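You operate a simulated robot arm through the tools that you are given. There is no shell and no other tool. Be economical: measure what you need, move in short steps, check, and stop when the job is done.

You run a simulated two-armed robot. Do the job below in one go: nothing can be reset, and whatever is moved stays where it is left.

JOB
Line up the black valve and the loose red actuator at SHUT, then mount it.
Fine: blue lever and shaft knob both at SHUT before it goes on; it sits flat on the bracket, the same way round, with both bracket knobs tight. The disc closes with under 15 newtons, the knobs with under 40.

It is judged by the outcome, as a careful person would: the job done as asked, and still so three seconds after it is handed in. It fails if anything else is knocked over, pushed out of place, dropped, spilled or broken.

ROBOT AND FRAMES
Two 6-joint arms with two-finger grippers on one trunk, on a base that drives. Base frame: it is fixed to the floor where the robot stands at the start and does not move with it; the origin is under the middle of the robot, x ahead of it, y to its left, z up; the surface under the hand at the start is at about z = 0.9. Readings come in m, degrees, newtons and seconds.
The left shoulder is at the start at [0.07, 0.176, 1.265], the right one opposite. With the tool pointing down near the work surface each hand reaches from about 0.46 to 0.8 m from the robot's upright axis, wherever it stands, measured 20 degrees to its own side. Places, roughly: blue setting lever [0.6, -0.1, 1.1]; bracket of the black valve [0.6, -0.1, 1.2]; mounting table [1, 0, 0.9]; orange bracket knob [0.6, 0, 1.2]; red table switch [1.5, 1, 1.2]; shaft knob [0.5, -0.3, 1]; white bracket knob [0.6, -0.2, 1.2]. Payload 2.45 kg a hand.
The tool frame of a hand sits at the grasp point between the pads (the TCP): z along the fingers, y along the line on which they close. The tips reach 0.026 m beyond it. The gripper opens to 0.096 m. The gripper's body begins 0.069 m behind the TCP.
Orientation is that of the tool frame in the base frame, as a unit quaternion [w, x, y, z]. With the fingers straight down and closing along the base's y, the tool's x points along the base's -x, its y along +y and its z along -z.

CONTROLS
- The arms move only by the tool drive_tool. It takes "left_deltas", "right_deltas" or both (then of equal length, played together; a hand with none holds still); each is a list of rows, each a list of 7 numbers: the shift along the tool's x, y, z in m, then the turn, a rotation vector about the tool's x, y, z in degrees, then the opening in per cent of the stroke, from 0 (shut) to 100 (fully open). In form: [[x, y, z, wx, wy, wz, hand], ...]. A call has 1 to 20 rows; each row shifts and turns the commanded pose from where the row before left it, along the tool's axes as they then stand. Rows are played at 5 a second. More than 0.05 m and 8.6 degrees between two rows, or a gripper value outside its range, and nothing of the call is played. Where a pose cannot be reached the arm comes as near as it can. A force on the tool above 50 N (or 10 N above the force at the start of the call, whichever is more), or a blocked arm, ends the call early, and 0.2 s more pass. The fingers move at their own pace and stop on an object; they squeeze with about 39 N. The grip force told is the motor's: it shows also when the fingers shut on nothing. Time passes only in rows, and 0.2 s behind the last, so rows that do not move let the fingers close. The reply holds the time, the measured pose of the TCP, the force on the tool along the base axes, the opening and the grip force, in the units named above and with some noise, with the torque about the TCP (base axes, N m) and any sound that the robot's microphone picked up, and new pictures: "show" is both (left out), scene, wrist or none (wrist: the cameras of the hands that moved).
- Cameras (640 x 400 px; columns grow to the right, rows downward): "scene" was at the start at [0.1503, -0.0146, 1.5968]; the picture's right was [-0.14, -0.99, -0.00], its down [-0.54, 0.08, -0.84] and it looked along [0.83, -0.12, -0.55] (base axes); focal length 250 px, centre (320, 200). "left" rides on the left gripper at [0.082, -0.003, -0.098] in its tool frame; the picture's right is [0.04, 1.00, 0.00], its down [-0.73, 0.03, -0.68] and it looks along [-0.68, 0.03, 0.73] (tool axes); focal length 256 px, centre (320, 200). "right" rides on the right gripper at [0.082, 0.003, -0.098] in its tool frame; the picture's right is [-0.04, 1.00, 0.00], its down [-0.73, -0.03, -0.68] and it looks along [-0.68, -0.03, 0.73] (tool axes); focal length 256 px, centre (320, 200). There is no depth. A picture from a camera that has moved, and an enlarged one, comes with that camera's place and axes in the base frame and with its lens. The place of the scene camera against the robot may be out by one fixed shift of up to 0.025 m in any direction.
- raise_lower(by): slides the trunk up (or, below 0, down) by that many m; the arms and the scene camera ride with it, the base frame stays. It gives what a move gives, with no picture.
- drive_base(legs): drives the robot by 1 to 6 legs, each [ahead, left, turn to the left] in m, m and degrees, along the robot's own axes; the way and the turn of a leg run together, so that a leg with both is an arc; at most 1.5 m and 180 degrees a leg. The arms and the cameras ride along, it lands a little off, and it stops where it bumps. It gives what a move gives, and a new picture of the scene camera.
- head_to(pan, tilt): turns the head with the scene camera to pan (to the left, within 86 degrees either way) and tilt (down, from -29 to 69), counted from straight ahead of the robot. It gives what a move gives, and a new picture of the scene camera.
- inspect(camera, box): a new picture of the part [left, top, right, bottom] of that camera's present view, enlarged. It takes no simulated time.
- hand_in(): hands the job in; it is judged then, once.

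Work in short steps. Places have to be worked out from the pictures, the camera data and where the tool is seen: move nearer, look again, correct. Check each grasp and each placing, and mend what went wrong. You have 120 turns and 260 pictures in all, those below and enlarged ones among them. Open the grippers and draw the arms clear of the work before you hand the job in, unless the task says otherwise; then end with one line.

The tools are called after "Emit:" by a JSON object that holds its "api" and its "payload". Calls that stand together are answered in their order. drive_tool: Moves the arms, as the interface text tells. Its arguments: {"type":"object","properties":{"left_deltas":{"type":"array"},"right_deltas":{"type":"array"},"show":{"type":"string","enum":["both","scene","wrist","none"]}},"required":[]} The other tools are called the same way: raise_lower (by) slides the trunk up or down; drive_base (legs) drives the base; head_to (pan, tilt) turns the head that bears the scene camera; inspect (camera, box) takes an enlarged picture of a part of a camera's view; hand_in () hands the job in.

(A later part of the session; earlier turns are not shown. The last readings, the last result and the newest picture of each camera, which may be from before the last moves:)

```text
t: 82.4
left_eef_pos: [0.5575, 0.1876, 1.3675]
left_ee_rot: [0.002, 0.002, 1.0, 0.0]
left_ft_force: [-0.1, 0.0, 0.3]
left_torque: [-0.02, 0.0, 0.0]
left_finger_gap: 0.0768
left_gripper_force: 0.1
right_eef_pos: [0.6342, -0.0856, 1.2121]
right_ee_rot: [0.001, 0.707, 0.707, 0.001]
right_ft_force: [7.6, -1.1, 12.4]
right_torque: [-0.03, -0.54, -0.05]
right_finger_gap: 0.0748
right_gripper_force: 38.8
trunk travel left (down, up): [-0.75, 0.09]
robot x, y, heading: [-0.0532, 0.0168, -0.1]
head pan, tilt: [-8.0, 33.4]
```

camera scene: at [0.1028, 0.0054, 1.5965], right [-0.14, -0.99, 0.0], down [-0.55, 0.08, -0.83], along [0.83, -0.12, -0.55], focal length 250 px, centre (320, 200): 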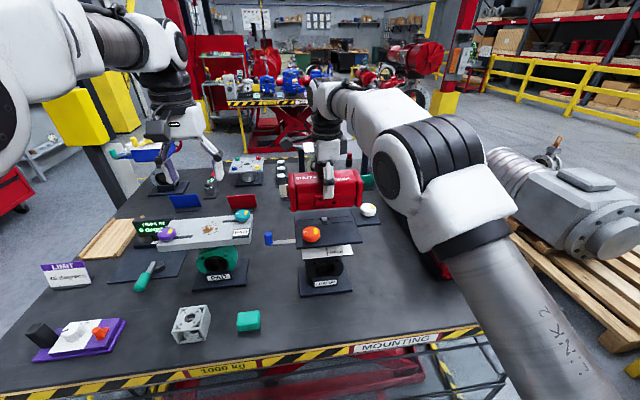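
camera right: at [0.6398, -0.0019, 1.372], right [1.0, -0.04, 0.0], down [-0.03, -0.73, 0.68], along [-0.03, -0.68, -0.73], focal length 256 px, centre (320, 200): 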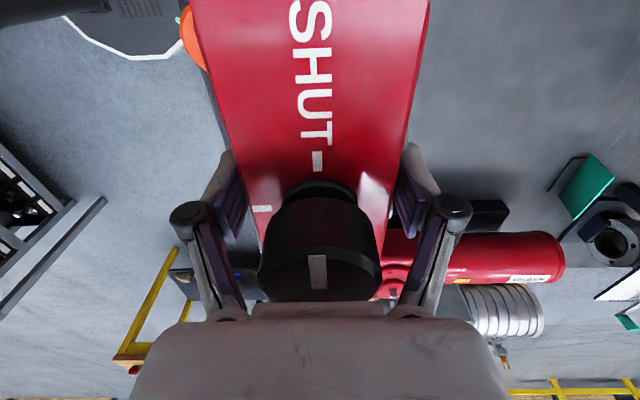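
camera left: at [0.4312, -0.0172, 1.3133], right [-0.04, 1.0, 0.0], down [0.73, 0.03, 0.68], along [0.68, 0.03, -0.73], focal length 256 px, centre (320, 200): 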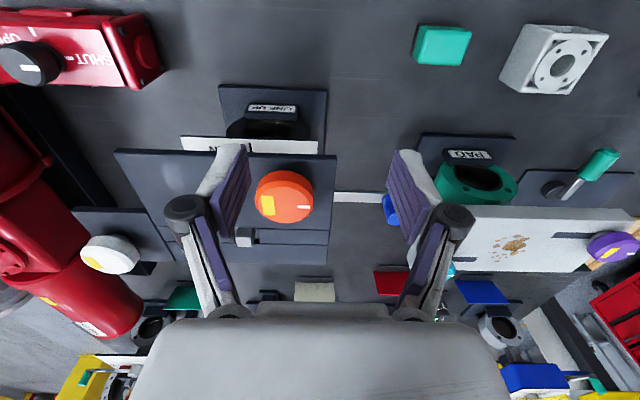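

It slides freely at constant height between x 0.634 and 0.6386, so it isn't keyed yet. I do a small search: y -3 mm, then x +2 mm, y +6 mm, under light pressure.

Emit:
{"api": "drive_tool", "payload": {"right_deltas": [[-0.0015, 0, 0, 0, 0, 0, 0], [-0.0015, 0, 0, 0, 0, 0, 0], [0, 0, 0, 0, 0, 0, 0]], "show": "none"}}

Emit:
{"api": "drive_tool", "payload": {"right_deltas": [[0, 0.0025, 0, 0, 0, 0, 0], [0, 0, 0, 0, 0, 0, 0]], "show": "none"}}

Emit:
{"api": "drive_tool", "payload": {"right_deltas": [[0.0015, 0, 0, 0, 0, 0, 0], [0.0015, 0, 0, 0, 0, 0, 0], [0.0015, 0, 0, 0, 0, 0, 0], [0.0015, 0, 0, 0, 0, 0, 0], [0, 0, 0, 0, 0, 0, 0]], "show": "none"}}

```text
t: 83.2
left_eef_pos: [0.5561, 0.1914, 1.3664]
left_ee_rot: [0.002, 0.001, 1.0, 0.001]
left_ft_force: [0.5, 0.2, 0.7]
left_torque: [-0.01, 0.01, 0.01]
left_finger_gap: 0.0767
left_gripper_force: 0.2
right_eef_pos: [0.6333, -0.0845, 1.2123]
right_ee_rot: [0.001, 0.707, 0.707, 0.001]
right_ft_force: [7.5, 8.5, 13.6]
right_torque: [0.96, -0.24, -0.16]
right_finger_gap: 0.0748
right_gripper_force: 38.7
trunk travel left (down, up): [-0.75, 0.09]
robot x, y, heading: [-0.0481, 0.0191, -0.0]
head pan, tilt: [-8.0, 33.4]
```

```text
t: 83.8
left_eef_pos: [0.5539, 0.1893, 1.3676]
left_ee_rot: [0.003, 0.002, 1.0, 0.001]
left_ft_force: [-0.1, -0.3, -1.4]
left_torque: [0.0, 0.03, 0.02]
left_finger_gap: 0.0765
left_gripper_force: 0.0
right_eef_pos: [0.6339, -0.0852, 1.2117]
right_ee_rot: [0.001, 0.707, 0.707, -0.001]
right_ft_force: [-3.2, 7.5, 8.6]
right_torque: [-0.19, 0.05, -0.03]
right_finger_gap: 0.0746
right_gripper_force: 38.7
trunk travel left (down, up): [-0.75, 0.09]
robot x, y, heading: [-0.0506, 0.0216, -0.1]
head pan, tilt: [-8.0, 33.4]
```

```text
t: 85.0
left_eef_pos: [0.556, 0.1856, 1.3675]
left_ee_rot: [0.002, 0.002, 1.0, 0.001]
left_ft_force: [-1.2, -0.3, 0.4]
left_torque: [0.02, -0.04, -0.03]
left_finger_gap: 0.0767
left_gripper_force: 0.1
right_eef_pos: [0.6366, -0.0835, 1.2119]
right_ee_rot: [-0.001, 0.708, 0.706, 0.001]
right_ft_force: [-2.2, -6.8, 1.8]
right_torque: [-0.3, 0.41, -0.01]
right_finger_gap: 0.0746
right_gripper_force: 38.9
trunk travel left (down, up): [-0.75, 0.09]
robot x, y, heading: [-0.0466, 0.0235, -0.2]
head pan, tilt: [-8.0, 33.4]
```

No drop yet. Cross-checking the scene view, the actuator's mid-length lines up with the stem at TCP y≈-0.084. I sweep x slowly there with a little more press.

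Emit:
{"api": "drive_tool", "payload": {"right_deltas": [[0, 0, 0.001, 0, 0, 0, 0], [0, 0.001, 0, 0, 0, 0, 0], [0, 0.001, 0, 0, 0, 0, 0], [0, 0.001, 0, 0, 0, 0, 0], [0, 0.001, 0, 0, 0, 0, 0], [0, 0, 0, 0, 0, 0, 0]], "show": "none"}}

Emit:
{"api": "drive_tool", "payload": {"right_deltas": [[0, -0.001, 0, 0, 0, 0, 0], [0, -0.001, 0, 0, 0, 0, 0], [0, -0.001, 0, 0, 0, 0, 0], [0, -0.001, 0, 0, 0, 0, 0], [0, -0.001, 0, 0, 0, 0, 0], [0, -0.001, 0, 0, 0, 0, 0], [0, -0.001, 0, 0, 0, 0, 0], [0, 0, 0, 0, 0, 0, 0]], "show": "wrist"}}

```text
t: 86.4
left_eef_pos: [0.5528, 0.1883, 1.3687]
left_ee_rot: [0.003, 0.002, 1.0, 0.001]
left_ft_force: [-0.7, -0.8, 0.7]
left_torque: [-0.02, 0.01, -0.01]
left_finger_gap: 0.077
left_gripper_force: 0.1
right_eef_pos: [0.637, -0.0832, 1.2111]
right_ee_rot: [0.0, 0.707, 0.707, 0.001]
right_ft_force: [-7.5, -4.7, 7.9]
right_torque: [0.31, 0.48, 0.21]
right_finger_gap: 0.0746
right_gripper_force: 38.8
trunk travel left (down, up): [-0.75, 0.09]
robot x, y, heading: [-0.0523, 0.0207, -0.0]
head pan, tilt: [-8.0, 33.4]
```

```text
t: 88.2
left_eef_pos: [0.557, 0.1895, 1.3652]
left_ee_rot: [0.002, 0.001, 1.0, 0.0]
left_ft_force: [-0.6, 0.3, 0.3]
left_torque: [-0.01, -0.01, -0.04]
left_finger_gap: 0.0767
left_gripper_force: 0.0
right_eef_pos: [0.6341, -0.0818, 1.211]
right_ee_rot: [0.001, 0.707, 0.708, 0.001]
right_ft_force: [12.8, 1.1, 20.0]
right_torque: [-0.1, -0.25, -0.02]
right_finger_gap: 0.0745
right_gripper_force: 38.9
trunk travel left (down, up): [-0.75, 0.09]
robot x, y, heading: [-0.0512, 0.02, -0.2]
head pan, tilt: [-8.0, 33.4]
camera right: at [0.6362, 0.0004, 1.3079], right [1.0, -0.04, 0.0], down [-0.03, -0.73, 0.68], along [-0.03, -0.68, -0.73], focal length 256 px, centre (320, 200)
```

right: 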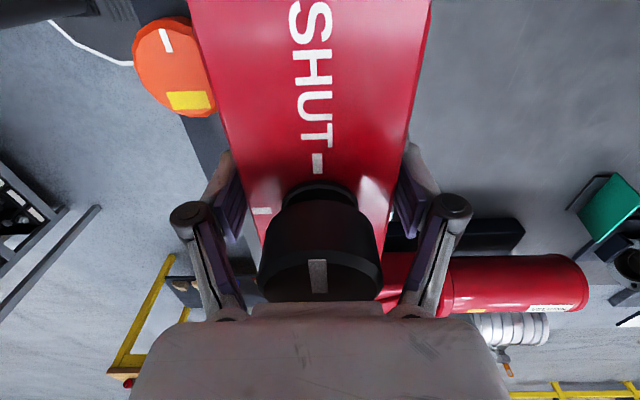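

Inconclusive. I centre it at about (0.6365, -0.084), ease off the press, release carefully and inspect whether it sits flat.

Emit:
{"api": "drive_tool", "payload": {"right_deltas": [[-0.001, 0.0022, -0.002, 0, 0, 0, 0], [0, 0, 0, 0, 0, 0, 0], [0, 0, 0, 0, 0, 0, 80], [0, 0, 0, 0, 0, 0, 88], [0, 0, 0, 0, 0, 0, 95], [0, 0, 0, 0, 0, 0, 100]], "show": "wrist"}}

Emit:
{"api": "inspect", "payload": {"camera": "scene", "box": [270, 160, 380, 240]}}

Emit:
{"api": "inspect", "payload": {"camera": "left", "box": [0, 0, 320, 200]}}

```text
t: 89.6
left_eef_pos: [0.5563, 0.1881, 1.3669]
left_ee_rot: [0.002, 0.002, 1.0, 0.001]
left_ft_force: [-0.1, -0.1, -0.7]
left_torque: [0.0, 0.0, -0.01]
left_finger_gap: 0.077
left_gripper_force: 0.1
right_eef_pos: [0.635, -0.0841, 1.2114]
right_ee_rot: [0.0, 0.708, 0.706, 0.0]
right_ft_force: [0.9, 0.6, -0.6]
right_torque: [-0.02, 0.03, -0.02]
right_finger_gap: 0.0958
right_gripper_force: 0.1
trunk travel left (down, up): [-0.75, 0.09]
robot x, y, heading: [-0.0479, 0.0177, 0.2]
head pan, tilt: [-8.0, 33.4]
camera right: at [0.6374, -0.0015, 1.3086], right [1.0, -0.04, 0.0], down [-0.03, -0.73, 0.68], along [-0.03, -0.68, -0.73], focal length 256 px, centre (320, 200)
```

right: 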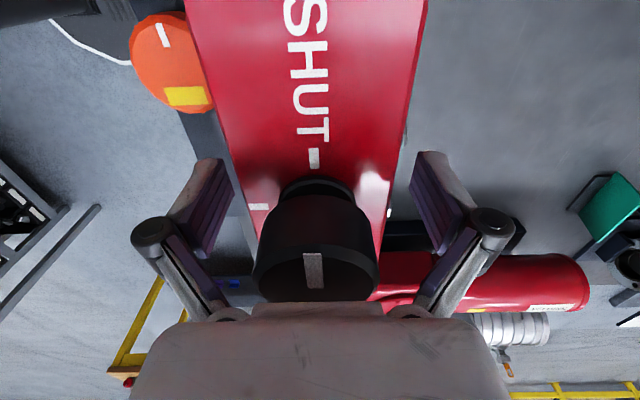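

```text
5.00 times, centred on (325, 200) of scene
camera zoom: at [0.1004, 0.0057, 1.5968], right [-0.14, -0.99, 0.0], down [-0.54, 0.08, -0.84], along [0.83, -0.12, -0.55], focal length 1252 px, centre (295, 200)
```

zoom: 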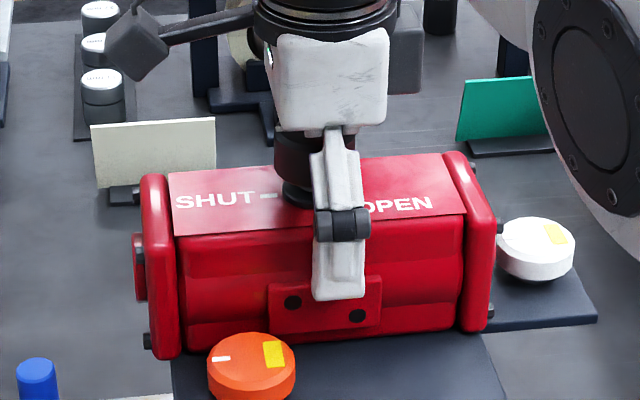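

```text
2.00 times, centred on (160, 100) of left
camera zoom: at [0.4725, 0.1837, 1.4635], right [-0.04, 1.0, 0.0], down [0.73, 0.03, 0.68], along [0.68, 0.03, -0.73], focal length 512 px, centre (640, 400)
```

zoom: 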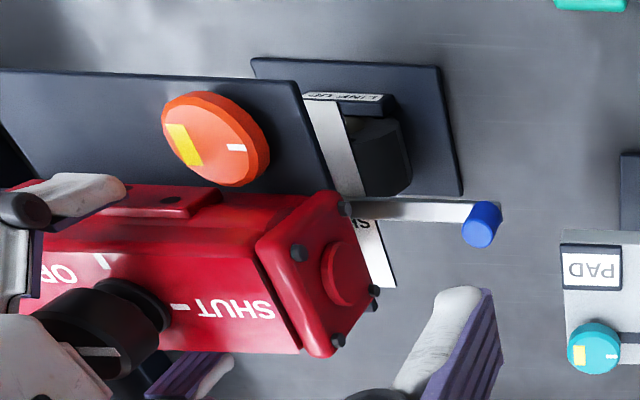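

It rests stably and level, but I can't tell plate from stem. I withdraw upward and turn the right hand to yaw 0 so its camera can view the joint between actuator and plate from the front at a low angle.

Emit:
{"api": "drive_tool", "payload": {"right_deltas": [[0, 0, -0.02, 0, 0, 0, 100], [0, 0, -0.03, 0, 0, 0, 100], [0, 0, -0.03, 0, 0, 0, 100], [0, 0, -0.03, 0, 0, 0, 100], [0, 0, 0, 0, 0, -8.2, 100], [0, 0, 0, 0, 0, -8.2, 100], [0, 0, 0, 0, 0, -8.2, 100], [0, 0, 0, 0, 0, -8.2, 100], [0, 0, 0, 0, 0, -8.2, 100], [0, 0, 0, 0, 0, -8.2, 100], [0, 0, 0, 0, 0, -8.2, 100], [0, 0, 0, 0, 0, -8.2, 100], [0, 0, 0, 0, 0, -8.2, 50], [0, 0, 0, 0, 0, -8.2, 0], [0, 0, 0, 0, 0, -8, 0], [0.03, -0.01, 0, 0, 0, 0, 0], [0.03, -0.01, 0, 0, 0, 0, 0], [0.03, 0, 0, 0, 0, 0, 0], [0, 0, 0, 0, 0, 0, 0]], "show": "both"}}

```text
t: 93.6
left_eef_pos: [0.5565, 0.1882, 1.3676]
left_ee_rot: [0.001, 0.002, 1.0, 0.001]
left_ft_force: [0.5, 0.3, 0.9]
left_torque: [0.01, -0.02, 0.01]
left_finger_gap: 0.0766
left_gripper_force: 0.0
right_eef_pos: [0.5462, -0.1025, 1.3232]
right_ee_rot: [0.0, -0.001, 1.0, -0.001]
right_ft_force: [0.5, -1.1, 0.0]
right_torque: [0.01, 0.01, 0.0]
right_finger_gap: 0.0001
right_gripper_force: 28.9
trunk travel left (down, up): [-0.75, 0.09]
robot x, y, heading: [-0.05, 0.0204, -0.1]
head pan, tilt: [-8.0, 33.4]
camera scene: at [0.1006, 0.0059, 1.5967], right [-0.14, -0.99, 0.0], down [-0.54, 0.08, -0.84], along [0.83, -0.12, -0.55], focal length 250 px, centre (320, 200)
camera right: at [0.464, -0.099, 1.4199], right [0.04, 1.0, 0.0], down [0.73, -0.03, 0.68], along [0.68, -0.03, -0.73], focal length 256 px, centre (320, 200)
```

scene: 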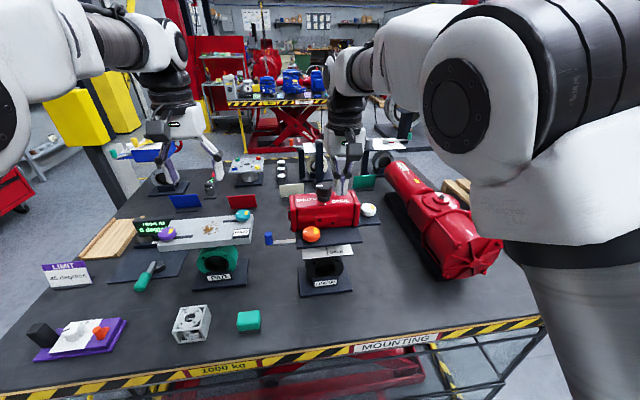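
right: 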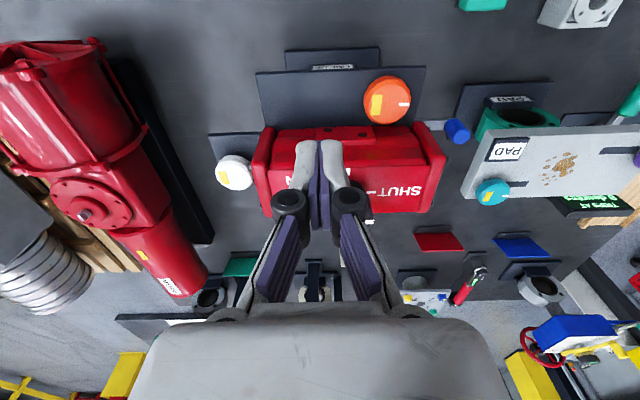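

Good overhead view. For the low-angle look I back the base 0.15 m and tilt the right hand so its camera looks nearly horizontal along the plate.

Emit:
{"api": "drive_base", "payload": {"legs": [[-0.15, 0, 0]]}}

Emit:
{"api": "drive_tool", "payload": {"right_deltas": [[0, -0.01, 0, 0, -5, 0, 0], [0, -0.01, 0, 0, -5, 0, 0], [0, -0.01, 0, 0, -5, 0, 0], [0, -0.01, 0, 0, -5, 0, 0], [0, -0.01, 0, 0, -5, 0, 0], [0, -0.01, 0, 0, -5, 0, 0], [0, 0, 0, 0, -5, 0, 0], [0, 0, 0, 0, 0, 0, 0]], "show": "wrist"}}

```text
t: 94.9
left_eef_pos: [0.4099, 0.1882, 1.3656]
left_ee_rot: [0.0, 0.0, 1.0, 0.001]
left_ft_force: [-0.7, 0.9, 0.4]
left_torque: [0.03, 0.04, 0.0]
left_finger_gap: 0.0764
left_gripper_force: 0.0
right_eef_pos: [0.4005, -0.1025, 1.3206]
right_ee_rot: [-0.001, 0.0, 1.0, 0.0]
right_ft_force: [0.9, -0.1, 0.0]
right_torque: [0.03, -0.01, 0.01]
right_finger_gap: 0.0
right_gripper_force: 28.8
trunk travel left (down, up): [-0.75, 0.09]
robot x, y, heading: [-0.2, 0.019, -0.1]
head pan, tilt: [-8.0, 33.4]
camera scene: at [-0.0458, 0.0062, 1.5964], right [-0.14, -0.99, 0.0], down [-0.55, 0.08, -0.83], along [0.83, -0.12, -0.55], focal length 250 px, centre (320, 200)
```

scene: 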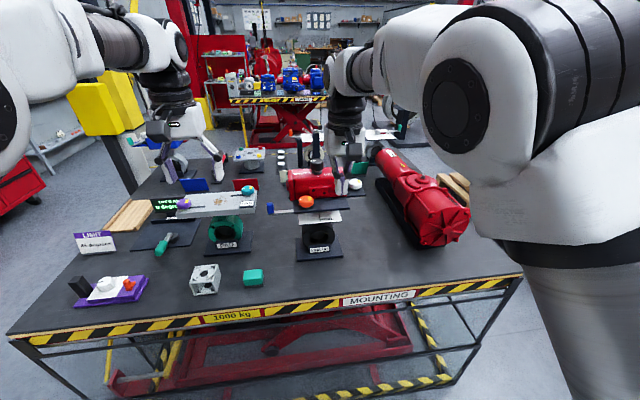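

```text
t: 96.7
left_eef_pos: [0.4071, 0.1897, 1.366]
left_ee_rot: [0.001, 0.001, 1.0, 0.002]
left_ft_force: [0.3, 0.0, 0.8]
left_torque: [0.0, -0.01, -0.02]
left_finger_gap: 0.0766
left_gripper_force: 0.0
right_eef_pos: [0.3975, -0.1625, 1.3229]
right_ee_rot: [0.301, 0.0, 0.954, 0.0]
right_ft_force: [0.3, -0.2, -0.9]
right_torque: [0.0, -0.01, 0.02]
right_finger_gap: 0.0
right_gripper_force: 28.2
trunk travel left (down, up): [-0.75, 0.09]
robot x, y, heading: [-0.1996, 0.0172, 0.0]
head pan, tilt: [-8.0, 33.4]
camera right: at [0.2741, -0.1571, 1.3563], right [0.03, 1.0, 0.02], down [0.21, -0.03, 0.98], along [0.98, -0.03, -0.21], focal length 256 px, centre (320, 200)
```

right: 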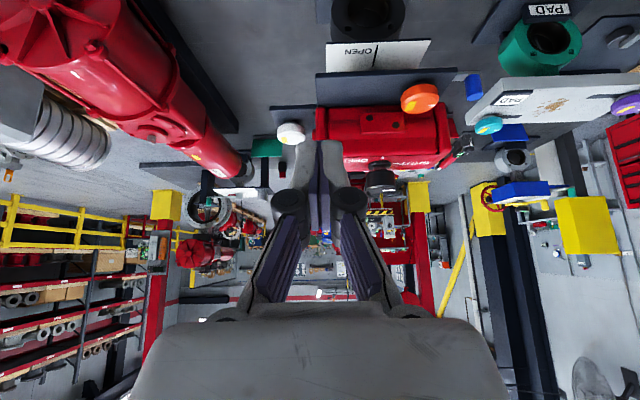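

Good low view. I go 0.13 m lower and a little closer.

Emit:
{"api": "drive_tool", "payload": {"right_deltas": [[0.009, 0, 0.034, 0, 0, 0, 0], [0.009, 0, 0.034, 0, 0, 0, 0], [0.008, 0, 0.034, 0, 0, 0, 0], [0.008, 0, 0.033, 0, 0, 0, 0], [0, 0, 0, 0, 0, 0, 0]], "show": "none"}}

Emit:
{"api": "inspect", "payload": {"camera": "right", "box": [230, 60, 530, 250]}}

```text
t: 97.9
left_eef_pos: [0.4064, 0.1894, 1.368]
left_ee_rot: [0.002, 0.001, 1.0, 0.001]
left_ft_force: [-0.2, -1.2, 0.1]
left_torque: [0.0, -0.01, -0.02]
left_finger_gap: 0.0766
left_gripper_force: 0.1
right_eef_pos: [0.4478, -0.1624, 1.1926]
right_ee_rot: [0.302, -0.001, 0.953, 0.0]
right_ft_force: [0.9, 0.2, 0.3]
right_torque: [0.01, 0.02, 0.02]
right_finger_gap: 0.0001
right_gripper_force: 28.5
trunk travel left (down, up): [-0.75, 0.09]
robot x, y, heading: [-0.1993, 0.0199, 0.2]
head pan, tilt: [-8.0, 33.4]
```

```text
2.11 times, centred on (380, 155) of right
camera zoom: at [0.3246, -0.1575, 1.2258], right [0.03, 1.0, 0.02], down [0.21, -0.03, 0.98], along [0.98, -0.03, -0.21], focal length 539 px, centre (194, 295)
```

zoom: 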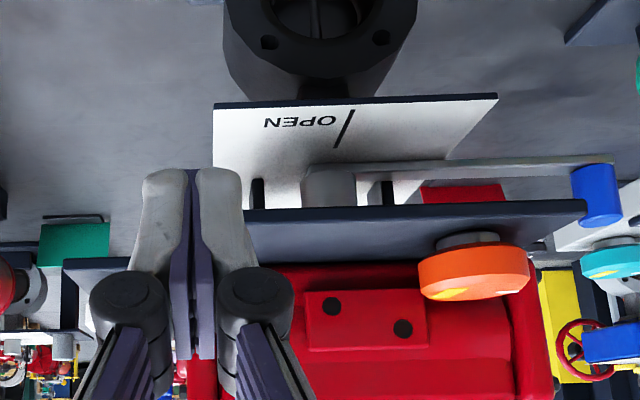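

Still looking slightly down onto the plate. I lower another 5.5 cm to look along the plate edge.

Emit:
{"api": "drive_tool", "payload": {"right_deltas": [[0.016, 0, 0.0225, 0, 0, 0, 0], [0.016, 0, 0.0225, 0, 0, 0, 0], [0, 0, 0, 0, 0, 0, 0]], "show": "none"}}

Emit:
{"api": "inspect", "payload": {"camera": "right", "box": [230, 100, 530, 290]}}

Emit:
{"api": "inspect", "payload": {"camera": "right", "box": [340, 150, 500, 240]}}

```text
t: 98.7
left_eef_pos: [0.4054, 0.1894, 1.367]
left_ee_rot: [0.002, 0.001, 1.0, 0.001]
left_ft_force: [-0.1, -0.1, 0.8]
left_torque: [0.0, -0.01, 0.02]
left_finger_gap: 0.0768
left_gripper_force: 0.1
right_eef_pos: [0.4468, -0.1615, 1.1392]
right_ee_rot: [0.302, -0.001, 0.953, 0.001]
right_ft_force: [0.0, -0.1, -0.2]
right_torque: [0.0, 0.03, 0.01]
right_finger_gap: 0.0
right_gripper_force: 28.6
trunk travel left (down, up): [-0.75, 0.09]
robot x, y, heading: [-0.2048, 0.0207, 0.0]
head pan, tilt: [-8.0, 33.4]
```

```text
2.11 times, centred on (380, 195) of right
camera zoom: at [0.3222, -0.1572, 1.1714], right [0.03, 1.0, 0.02], down [0.21, -0.03, 0.98], along [0.98, -0.03, -0.21], focal length 539 px, centre (194, 210)
```

zoom: 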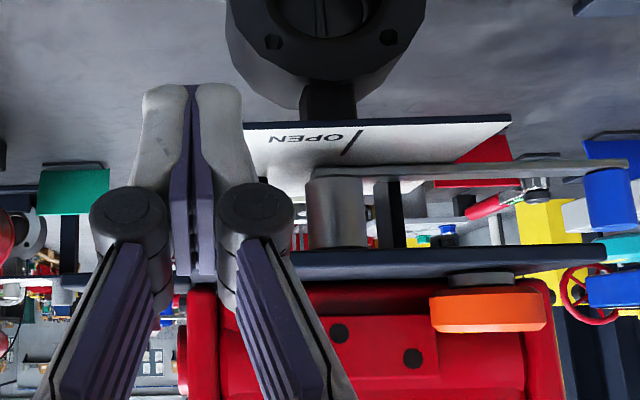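

```text
4.00 times, centred on (420, 195) of right
camera zoom: at [0.3222, -0.1572, 1.1714], right [0.03, 1.0, 0.02], down [0.21, -0.03, 0.98], along [0.98, -0.03, -0.21], focal length 1024 px, centre (-80, 220)
```

zoom: 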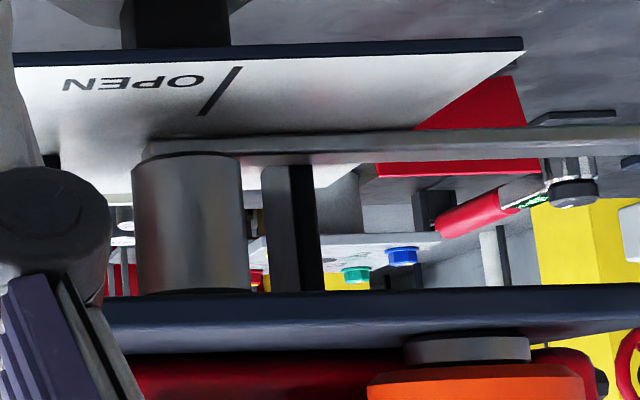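

Emit:
{"api": "inspect", "payload": {"camera": "right", "box": [360, 210, 440, 260]}}

Emit:
{"api": "inspect", "payload": {"camera": "right", "box": [440, 210, 530, 260]}}

```text
8.00 times, centred on (400, 235) of right
camera zoom: at [0.3222, -0.1572, 1.1714], right [0.03, 1.0, 0.02], down [0.21, -0.03, 0.98], along [0.98, -0.03, -0.21], focal length 2048 px, centre (-320, -80)
```

zoom: 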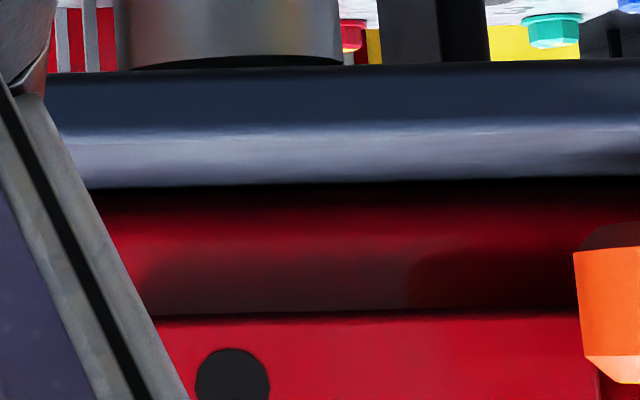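

```text
7.11 times, centred on (485, 235) of right
camera zoom: at [0.3222, -0.1572, 1.1714], right [0.03, 1.0, 0.02], down [0.21, -0.03, 0.98], along [0.98, -0.03, -0.21], focal length 1820 px, centre (-853, -49)
```

zoom: 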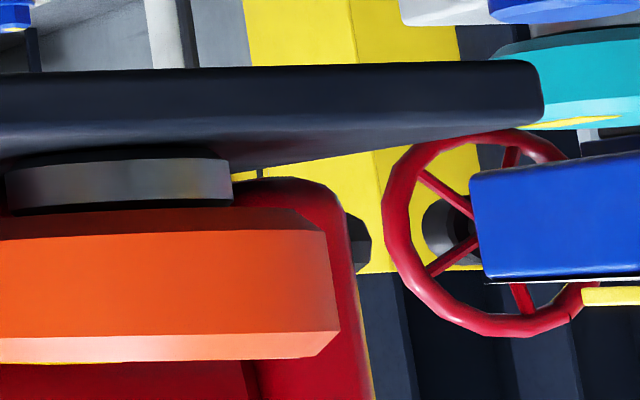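

The visible slit between body and plate is under 2 mm. The proud stem is therefore inside the actuator's socket, which fits the roughly ±2 mm side play I felt, so it is seated on the plate. I raise and untilt the hand, then drive forward for the bracket knobs.

Emit:
{"api": "drive_tool", "payload": {"right_deltas": [[0, 0, -0.04, 0, 0, 0, 0], [-0.01, 0, -0.04, 0, 0, 0, 0], [-0.02, 0, -0.04, 0, 5, 0, 0], [-0.02, 0, -0.03, 0, 5, 0, 0], [-0.02, 0, -0.03, 0, 5, 0, 0], [0, 0, -0.01, 0, 5, 0, 0], [0, 0, 0, 0, 5, 0, 0], [0, 0, 0, 0, 5, 0, 50], [0, 0, 0, 0, 5, 0, 100], [0, 0, 0, 0, 0, 0, 100]], "show": "none"}}

Emit:
{"api": "drive_base", "payload": {"legs": [[0.13, 0, 0]]}}

Emit:
{"api": "inspect", "payload": {"camera": "right", "box": [160, 0, 520, 220]}}

```text
t: 100.9
left_eef_pos: [0.4062, 0.1889, 1.3668]
left_ee_rot: [0.002, 0.001, 1.0, 0.001]
left_ft_force: [0.7, 0.3, 1.1]
left_torque: [-0.02, -0.01, -0.03]
left_finger_gap: 0.0768
left_gripper_force: 0.1
right_eef_pos: [0.4057, -0.1623, 1.3345]
right_ee_rot: [-0.001, 0.0, 1.0, 0.0]
right_ft_force: [-0.3, -0.5, 0.1]
right_torque: [-0.02, -0.01, -0.02]
right_finger_gap: 0.096
right_gripper_force: 0.2
trunk travel left (down, up): [-0.75, 0.09]
robot x, y, heading: [-0.1958, 0.024, -0.1]
head pan, tilt: [-8.0, 33.4]
```

```text
t: 102.2
left_eef_pos: [0.534, 0.1873, 1.3673]
left_ee_rot: [0.003, 0.003, 1.0, 0.001]
left_ft_force: [-0.5, -0.8, 0.7]
left_torque: [-0.01, -0.01, 0.0]
left_finger_gap: 0.0769
left_gripper_force: 0.1
right_eef_pos: [0.5322, -0.1639, 1.3361]
right_ee_rot: [0.001, 0.001, 1.0, 0.0]
right_ft_force: [0.0, 0.4, -0.2]
right_torque: [-0.01, -0.01, -0.01]
right_finger_gap: 0.0961
right_gripper_force: 0.1
trunk travel left (down, up): [-0.75, 0.09]
robot x, y, heading: [-0.0707, 0.0212, 0.1]
head pan, tilt: [-8.0, 33.4]
camera scene: at [0.0776, 0.0057, 1.5971], right [-0.14, -0.99, 0.0], down [-0.54, 0.08, -0.84], along [0.83, -0.12, -0.55], focal length 250 px, centre (320, 200)
```

scene: 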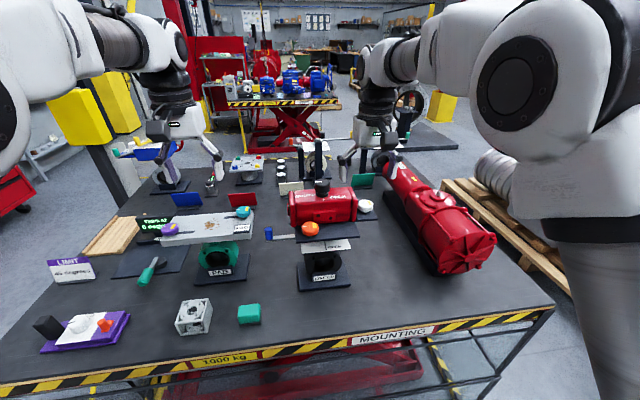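

```text
1.78 times, centred on (340, 110) of right
camera zoom: at [0.4505, -0.1599, 1.4326], right [0.04, 1.0, 0.0], down [0.73, -0.03, 0.68], along [0.68, -0.03, -0.73], focal length 455 px, centre (284, 360)
```

zoom: 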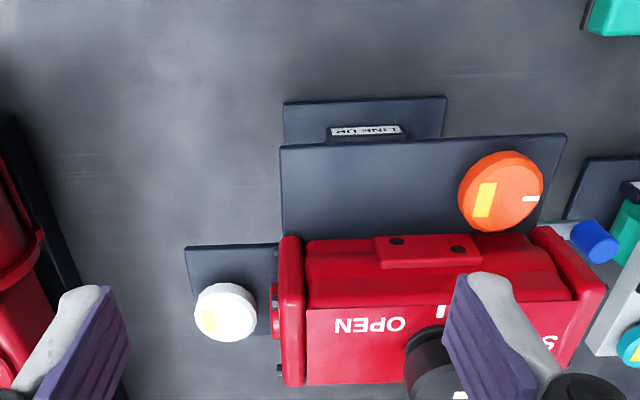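

A clear view of everything. I bring the open right hand (fingers closing along y) above the orange knob near (0.566, -0.037).

Emit:
{"api": "drive_tool", "payload": {"right_deltas": [[-0.008, 0.03, 0, 0, 0, 0, 100], [-0.008, 0.03, 0, 0, 0, 0, 100], [-0.009, 0.035, 0, 0, 0, 0, 100], [-0.009, 0.032, 0.02, 0, 0, 0, 100], [0, 0, 0.03, 0, 0, 0, 100], [0, 0, 0.03, 0, 0, 0, 100], [0, 0, 0, 0, 0, 0, 100]], "show": "wrist"}}

Emit:
{"api": "inspect", "payload": {"camera": "right", "box": [220, 30, 420, 170]}}

```text
t: 103.8
left_eef_pos: [0.5361, 0.1889, 1.3662]
left_ee_rot: [0.002, 0.001, 1.0, 0.001]
left_ft_force: [0.9, -0.7, -1.0]
left_torque: [-0.02, -0.05, -0.02]
left_finger_gap: 0.0768
left_gripper_force: 0.0
right_eef_pos: [0.5687, -0.041, 1.2548]
right_ee_rot: [0.0, 0.004, 1.0, 0.005]
right_ft_force: [-0.2, -0.5, 0.0]
right_torque: [0.04, 0.01, -0.03]
right_finger_gap: 0.0961
right_gripper_force: 0.1
trunk travel left (down, up): [-0.75, 0.09]
robot x, y, heading: [-0.0704, 0.0193, 0.3]
head pan, tilt: [-8.0, 33.4]
camera right: at [0.4878, -0.037, 1.352], right [0.05, 1.0, 0.01], down [0.73, -0.04, 0.68], along [0.68, -0.03, -0.73], focal length 256 px, centre (320, 200)
```

right: 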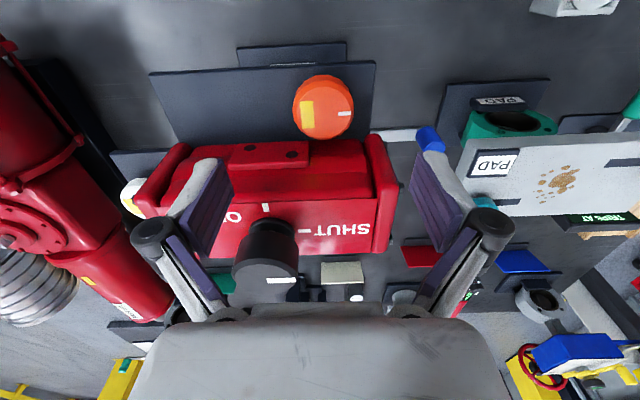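

```text
2.86 times, centred on (320, 100) of right
camera zoom: at [0.4878, -0.037, 1.352], right [0.05, 1.0, 0.01], down [0.73, -0.04, 0.68], along [0.68, -0.03, -0.73], focal length 731 px, centre (320, 486)
```

zoom: 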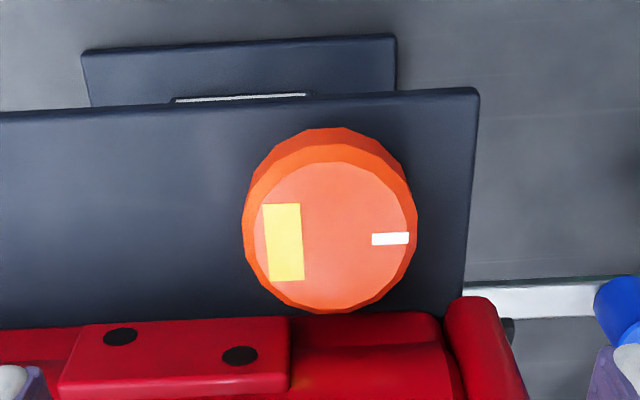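

Orange knob centre (0.569, -0.037), diameter 0.042, top about 1.171. Turning is limited by the actuator to about ±28°, so I ratchet: start at -22°, descend with a part-open hand, grip, turn clockwise.

Emit:
{"api": "drive_tool", "payload": {"right_deltas": [[-0.0005, 0.004, 0, 0, 0, -7.3, 60], [0, 0, 0, 0, 0, -7.3, 60], [0, 0, 0.01, 0, 0, -7.3, 60], [0, 0, 0.02, 0, 0, 0, 60], [0, 0, 0.02, 0, 0, 0, 60], [0, 0, 0.015, 0, 0, 0, 60], [0, 0, 0.008, 0, 0, 0, 60], [0, 0, 0, 0, 0, 0, 60]], "show": "wrist"}}

Emit:
{"api": "inspect", "payload": {"camera": "scene", "box": [270, 170, 380, 250]}}

```text
t: 105.6
left_eef_pos: [0.5342, 0.188, 1.3666]
left_ee_rot: [0.002, 0.003, 1.0, 0.002]
left_ft_force: [-0.4, 0.2, -0.9]
left_torque: [-0.01, -0.03, 0.0]
left_finger_gap: 0.0765
left_gripper_force: 0.0
right_eef_pos: [0.5716, -0.0393, 1.1832]
right_ee_rot: [0.0, -0.182, 0.983, 0.006]
right_ft_force: [-2.1, -1.2, 1.3]
right_torque: [-0.07, -0.12, -0.11]
right_finger_gap: 0.0575
right_gripper_force: 0.2
trunk travel left (down, up): [-0.75, 0.09]
robot x, y, heading: [-0.0717, 0.0187, -0.1]
head pan, tilt: [-8.0, 33.4]
camera right: at [0.4935, -0.0672, 1.2797], right [-0.32, 0.95, 0.01], down [0.7, 0.23, 0.68], along [0.64, 0.23, -0.73], focal length 256 px, centre (320, 200)
```

right: 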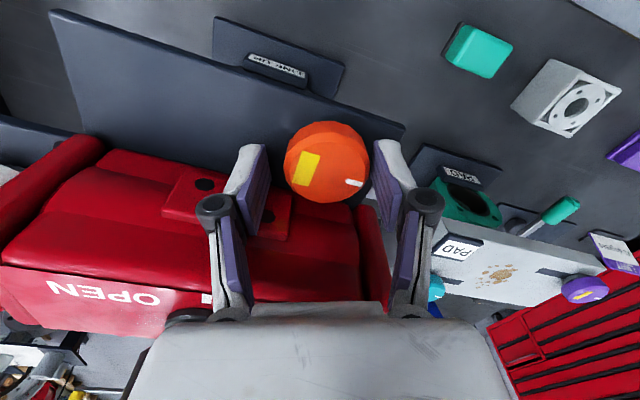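

```text
5.00 times, centred on (325, 210) of scene
camera zoom: at [0.079, 0.0057, 1.5969], right [-0.14, -0.99, 0.0], down [-0.54, 0.08, -0.84], along [0.83, -0.12, -0.55], focal length 1252 px, centre (295, 150)
```

zoom: 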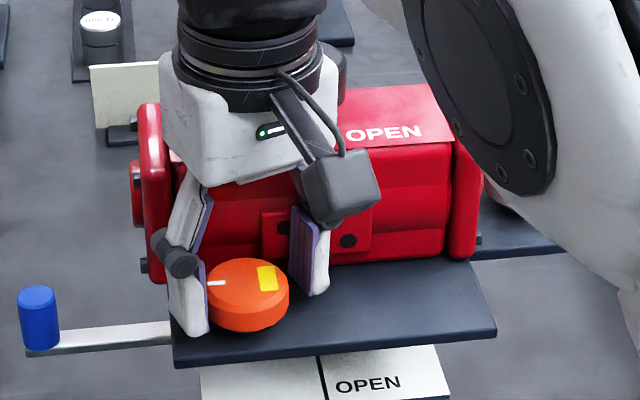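

Slight contact on the far side; I shift 2 mm toward me, lower 4 mm and close on the knob.

Emit:
{"api": "drive_tool", "payload": {"right_deltas": [[0.003, 0, 0.002, 0, 0, 0, 60], [0, 0, 0.002, 0, 0, 0, 60], [0, 0, 0, 0, 0, 0, 50], [0, 0, 0, 0, 0, 0, 42], [0, 0, 0, 0, 0, 0, 30], [0, 0, 0, 0, 0, 0, 30]], "show": "none"}}

Emit:
{"api": "drive_tool", "payload": {"right_deltas": [[0, 0, 0, 0, 0, 4, 20], [0, 0, 0, 0, 0, 4, 20], [0, 0, 0, 0, 0, 4, 20], [0, 0, 0, 0, 0, 4, 20], [0, 0, 0, 0, 0, 4, 20], [0, 0, 0, 0, 0, 0, 20]], "show": "wrist"}}

```text
t: 107.0
left_eef_pos: [0.5359, 0.1919, 1.3672]
left_ee_rot: [0.002, 0.001, 1.0, 0.0]
left_ft_force: [1.1, -0.7, -0.3]
left_torque: [0.0, -0.01, 0.01]
left_finger_gap: 0.0772
left_gripper_force: 0.0
right_eef_pos: [0.5687, -0.0371, 1.1773]
right_ee_rot: [-0.001, -0.181, 0.983, 0.006]
right_ft_force: [-10.1, 17.1, -14.1]
right_torque: [0.52, -0.42, 0.01]
right_finger_gap: 0.0433
right_gripper_force: 44.8
trunk travel left (down, up): [-0.75, 0.09]
robot x, y, heading: [-0.0724, 0.0212, 0.1]
head pan, tilt: [-8.0, 33.4]
```

```text
t: 108.4
left_eef_pos: [0.5343, 0.1921, 1.3666]
left_ee_rot: [0.003, 0.001, 1.0, -0.002]
left_ft_force: [-0.1, 0.1, -0.2]
left_torque: [0.0, 0.01, -0.02]
left_finger_gap: 0.0767
left_gripper_force: 0.1
right_eef_pos: [0.5679, -0.0384, 1.1786]
right_ee_rot: [-0.002, -0.006, 1.0, 0.006]
right_ft_force: [-10.5, 21.0, -14.8]
right_torque: [0.11, -0.93, -0.03]
right_finger_gap: 0.0432
right_gripper_force: 45.1
trunk travel left (down, up): [-0.75, 0.09]
robot x, y, heading: [-0.0709, 0.0206, -0.0]
head pan, tilt: [-8.0, 33.4]
camera right: at [0.4867, -0.0363, 1.2754], right [0.03, 1.0, 0.01], down [0.74, -0.03, 0.68], along [0.68, -0.01, -0.74], focal length 256 px, centre (320, 200)
```

right: 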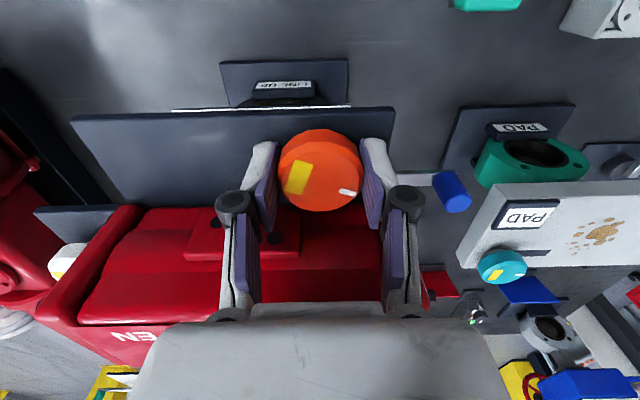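

The knob turns with the hand. I relieve the side load slightly and continue turning clockwise to +28°.

Emit:
{"api": "drive_tool", "payload": {"right_deltas": [[0.001, 0.003, 0.001, 0, 0, 4, 20], [0, 0, 0, 0, 0, 4, 20], [0, 0, 0, 0, 0, 4, 20], [0, 0, 0, 0, 0, 4, 20], [0, 0, 0, 0, 0, 4, 20], [0, 0, 0, 0, 0, 4, 20], [0, 0, 0, 0, 0, 3, 20], [0, 0, 0, 0, 0, 0, 20]], "show": "wrist"}}

Emit:
{"api": "inspect", "payload": {"camera": "scene", "box": [270, 170, 380, 250]}}

```text
t: 110.2
left_eef_pos: [0.5356, 0.1903, 1.3669]
left_ee_rot: [0.002, 0.003, 1.0, 0.0]
left_ft_force: [-0.2, 0.0, 0.5]
left_torque: [0.02, 0.0, 0.01]
left_finger_gap: 0.077
left_gripper_force: 0.1
right_eef_pos: [0.5687, -0.0389, 1.1783]
right_ee_rot: [-0.004, 0.228, 0.974, 0.008]
right_ft_force: [-11.1, 12.9, -13.8]
right_torque: [-0.28, -0.08, -0.02]
right_finger_gap: 0.0432
right_gripper_force: 45.3
trunk travel left (down, up): [-0.75, 0.09]
robot x, y, heading: [-0.0708, 0.0207, 0.0]
head pan, tilt: [-8.0, 33.4]
camera right: at [0.4967, -0.0001, 1.2761], right [0.48, 0.88, 0.01], down [0.65, -0.36, 0.67], along [0.59, -0.31, -0.74], focal length 256 px, centre (320, 200)
```

right: 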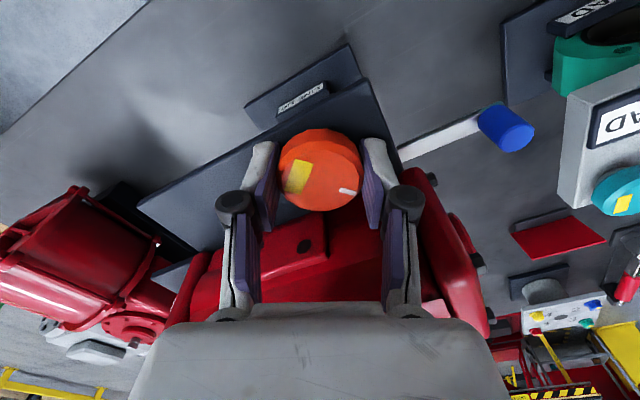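

```text
5.00 times, centred on (325, 210) of scene
camera zoom: at [0.0791, 0.0091, 1.5969], right [-0.14, -0.99, 0.0], down [-0.54, 0.08, -0.84], along [0.83, -0.12, -0.55], focal length 1252 px, centre (295, 150)
```

zoom: 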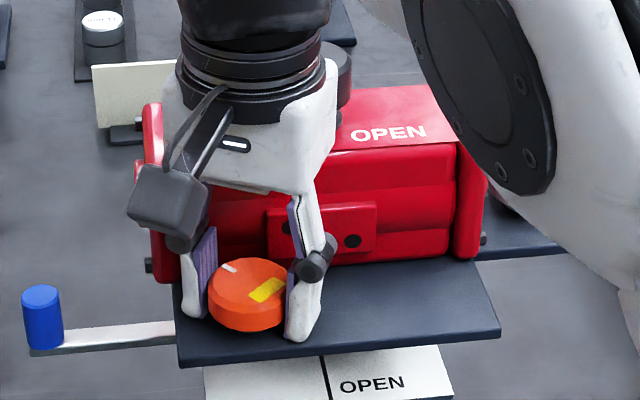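

It turned about 47° with no stop yet. I open a little, lift, rotate back and regrip for a second stroke.

Emit:
{"api": "drive_tool", "payload": {"right_deltas": [[0, 0, 0, 0, 0, 0, 50], [0, 0, 0, 0, 0, 0, 50], [0, 0, -0.015, 0, 0, 0, 50], [0, 0, -0.02, 0, 0, 0, 60], [0, 0, 0, 0, 0, -8.3, 60], [0, 0, 0, 0, 0, -8.3, 60], [0, 0, 0, 0, 0, -8.3, 60], [0, 0, 0, 0, 0, -8.3, 60], [0, 0, 0, 0, 0, -8.3, 60], [0, 0, 0, 0, 0, -8.3, 60], [0, 0, 0, 0, 0, 0, 60]], "show": "wrist"}}

Emit:
{"api": "inspect", "payload": {"camera": "right", "box": [240, 80, 400, 220]}}

```text
t: 112.6
left_eef_pos: [0.5357, 0.1882, 1.3673]
left_ee_rot: [0.001, 0.004, 1.0, 0.001]
left_ft_force: [-0.5, -0.6, 0.9]
left_torque: [-0.04, -0.03, 0.03]
left_finger_gap: 0.0767
left_gripper_force: 0.0
right_eef_pos: [0.568, -0.0396, 1.2106]
right_ee_rot: [-0.001, -0.205, 0.979, 0.009]
right_ft_force: [0.3, -0.1, -0.2]
right_torque: [0.0, 0.01, 0.03]
right_finger_gap: 0.0577
right_gripper_force: 0.0
trunk travel left (down, up): [-0.75, 0.09]
robot x, y, heading: [-0.0694, 0.0182, 0.4]
head pan, tilt: [-8.0, 33.4]
camera right: at [0.493, -0.071, 1.3075], right [-0.36, 0.93, 0.02], down [0.69, 0.26, 0.68], along [0.63, 0.26, -0.73], focal length 256 px, centre (320, 200)
```

right: 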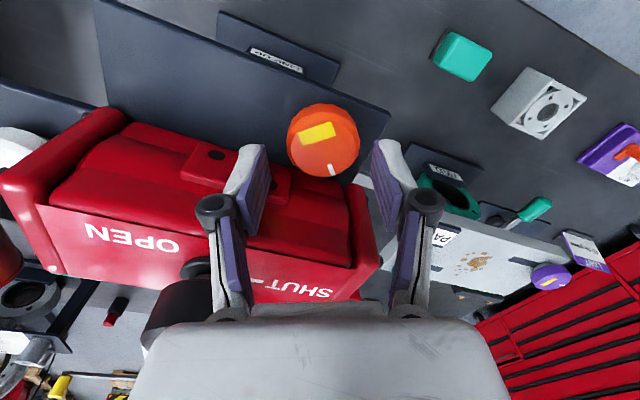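

```text
2.86 times, centred on (320, 150) of right
camera zoom: at [0.493, -0.071, 1.3075], right [-0.36, 0.93, 0.02], down [0.69, 0.26, 0.68], along [0.63, 0.26, -0.73], focal length 731 px, centre (320, 343)
```

zoom: 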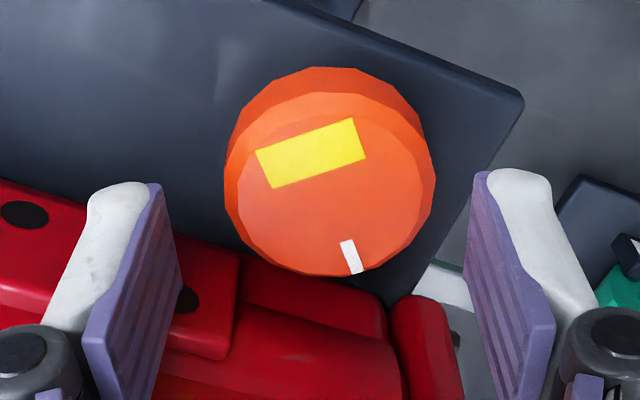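

The tick moved about 50°. Second stroke: down, grip, turn.

Emit:
{"api": "drive_tool", "payload": {"right_deltas": [[-0.001, 0.0023, 0.01, 0, 0, 0, 60], [0, 0, 0.012, 0, 0, 0, 60], [0, 0, 0.011, 0, 0, 0, 60], [0, 0, 0, 0, 0, 0, 45], [0, 0, 0, 0, 0, 0, 30], [0, 0, 0, 0, 0, 0, 20], [0, 0, 0, 0, 0, 4, 20], [0, 0, 0, 0, 0, 4, 20], [0, 0, 0, 0, 0, 4, 20], [0, 0, 0, 0, 0, 4, 20], [0, 0, 0, 0, 0, 4, 20], [0, 0, 0, 0, 0, 4, 20], [0, 0, 0, 0, 0, 0, 20]], "show": "wrist"}}

Emit:
{"api": "drive_tool", "payload": {"right_deltas": [[0, 0, 0, 0, 0, 4, 20], [0, 0, 0, 0, 0, 4, 20], [0, 0, 0, 0, 0, 4, 20], [0, 0, 0, 0, 0, 4, 20], [0, 0, 0, 0, 0, 4, 20], [0, 0, 0, 0, 0, 4, 20], [0, 0, 0, 0, 0, 0, 20]], "show": "wrist"}}

```text
t: 115.4
left_eef_pos: [0.5335, 0.19, 1.3686]
left_ee_rot: [0.003, 0.002, 1.0, 0.0]
left_ft_force: [0.1, 0.6, -0.5]
left_torque: [-0.01, -0.02, 0.0]
left_finger_gap: 0.0766
left_gripper_force: 0.1
right_eef_pos: [0.5686, -0.0394, 1.1835]
right_ee_rot: [0.001, 0.007, 1.0, 0.01]
right_ft_force: [9.0, 7.9, 29.9]
right_torque: [-0.07, -0.38, -0.08]
right_finger_gap: 0.0438
right_gripper_force: 45.0
trunk travel left (down, up): [-0.75, 0.09]
robot x, y, heading: [-0.0672, 0.0193, 0.1]
head pan, tilt: [-8.0, 33.4]
camera right: at [0.486, -0.0351, 1.2801], right [0.05, 1.0, 0.02], down [0.73, -0.05, 0.68], along [0.68, -0.02, -0.73], focal length 256 px, centre (320, 200)
```

right: 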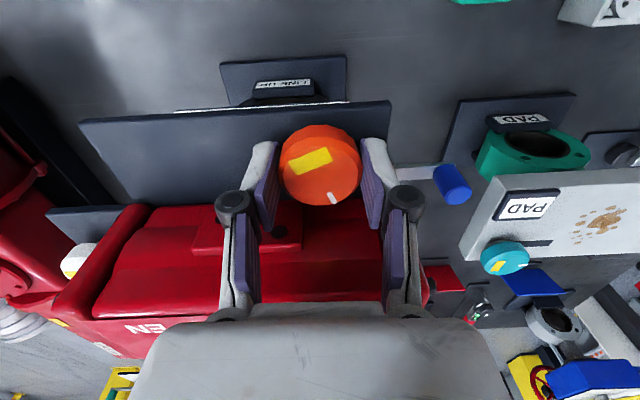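

```text
t: 117.0
left_eef_pos: [0.5341, 0.1888, 1.3674]
left_ee_rot: [0.001, 0.002, 1.0, 0.001]
left_ft_force: [0.3, -0.7, -1.1]
left_torque: [0.06, -0.04, 0.02]
left_finger_gap: 0.0766
left_gripper_force: 0.1
right_eef_pos: [0.5686, -0.0388, 1.1825]
right_ee_rot: [-0.003, 0.214, 0.977, 0.01]
right_ft_force: [-2.6, 7.0, 6.9]
right_torque: [-0.24, 0.5, 0.75]
right_finger_gap: 0.0437
right_gripper_force: 44.7
trunk travel left (down, up): [-0.75, 0.09]
robot x, y, heading: [-0.0713, 0.0216, 0.1]
head pan, tilt: [-8.0, 33.4]
camera right: at [0.4952, -0.0026, 1.2806], right [0.46, 0.89, 0.02], down [0.65, -0.35, 0.67], along [0.6, -0.29, -0.74], focal length 256 px, centre (320, 200)
```

right: 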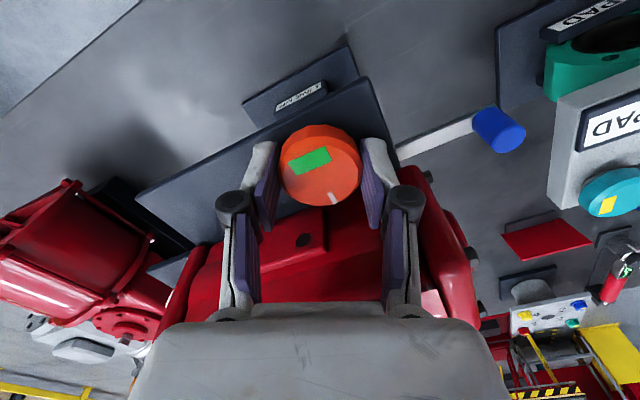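

The patch turned green with 0.75 N·m at the stop, so the orange knob is tight. I release, lift, and move above the white knob.

Emit:
{"api": "drive_tool", "payload": {"right_deltas": [[0, 0, 0, 0, 0, 0, 52], [0, 0, 0, 0, 0, 0, 52], [0, 0, -0.02, 0, 0, 0, 52], [0, 0, -0.03, 0, 0, 0, 60], [0, 0, -0.03, 0, 0, -8, 100], [0, 0, -0.03, 0, 0, -8, 100], [0, 0, 0, 0, 0, -8.5, 100], [0, -0.03, 0, 0, 0, 0, 100], [0, -0.04, 0, 0, 0, 0, 100], [-0.01, -0.04, 0, 0, 0, 0, 100], [-0.01, -0.04, 0, 0, 0, 0, 100], [-0.01, -0.03, 0, 0, 0, 0, 100], [0, 0, 0, 0, 0, 0, 100]], "show": "both"}}

Emit:
{"api": "inspect", "payload": {"camera": "right", "box": [250, 0, 560, 220]}}

```text
t: 119.8
left_eef_pos: [0.5365, 0.1884, 1.3667]
left_ee_rot: [0.002, 0.003, 1.0, 0.001]
left_ft_force: [0.3, -0.1, 0.0]
left_torque: [0.02, -0.01, 0.03]
left_finger_gap: 0.0766
left_gripper_force: 0.0
right_eef_pos: [0.5994, -0.209, 1.2889]
right_ee_rot: [0.0, -0.01, 1.0, 0.0]
right_ft_force: [0.6, -0.1, -0.5]
right_torque: [-0.03, -0.04, 0.0]
right_finger_gap: 0.0961
right_gripper_force: 0.0
trunk travel left (down, up): [-0.75, 0.09]
robot x, y, heading: [-0.0692, 0.0254, -0.1]
head pan, tilt: [-8.0, 33.4]
camera scene: at [0.0802, 0.0066, 1.5968], right [-0.14, -0.99, 0.0], down [-0.54, 0.08, -0.84], along [0.83, -0.12, -0.55], focal length 250 px, centre (320, 200)
camera right: at [0.5176, -0.2066, 1.3859], right [0.02, 1.0, 0.0], down [0.73, -0.01, 0.68], along [0.68, -0.01, -0.73], focal length 256 px, centre (320, 200)
```

scene: 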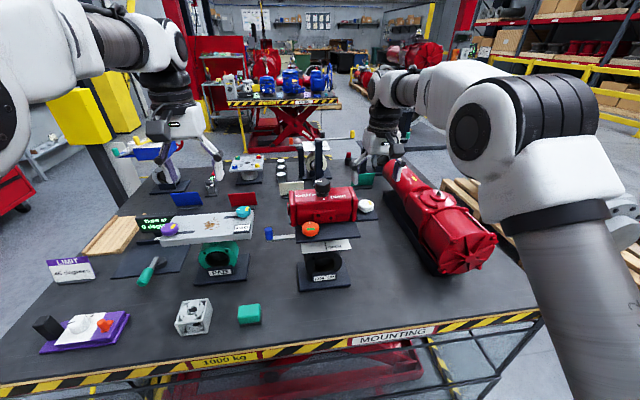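
right: 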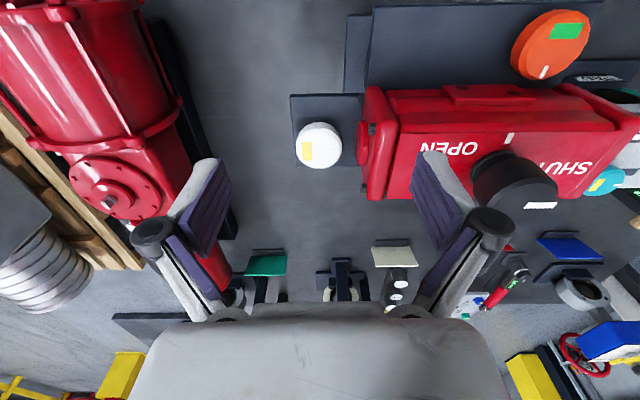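

```text
1.82 times, centred on (405, 110) of right
camera zoom: at [0.5176, -0.2066, 1.3859], right [0.02, 1.0, 0.0], down [0.73, -0.01, 0.68], along [0.68, -0.01, -0.73], focal length 465 px, centre (166, 364)
```

zoom: 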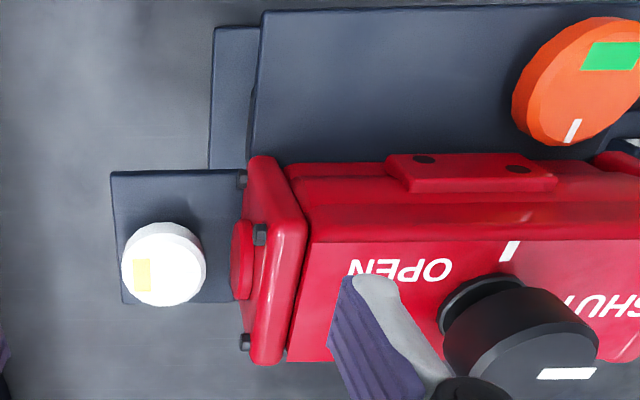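

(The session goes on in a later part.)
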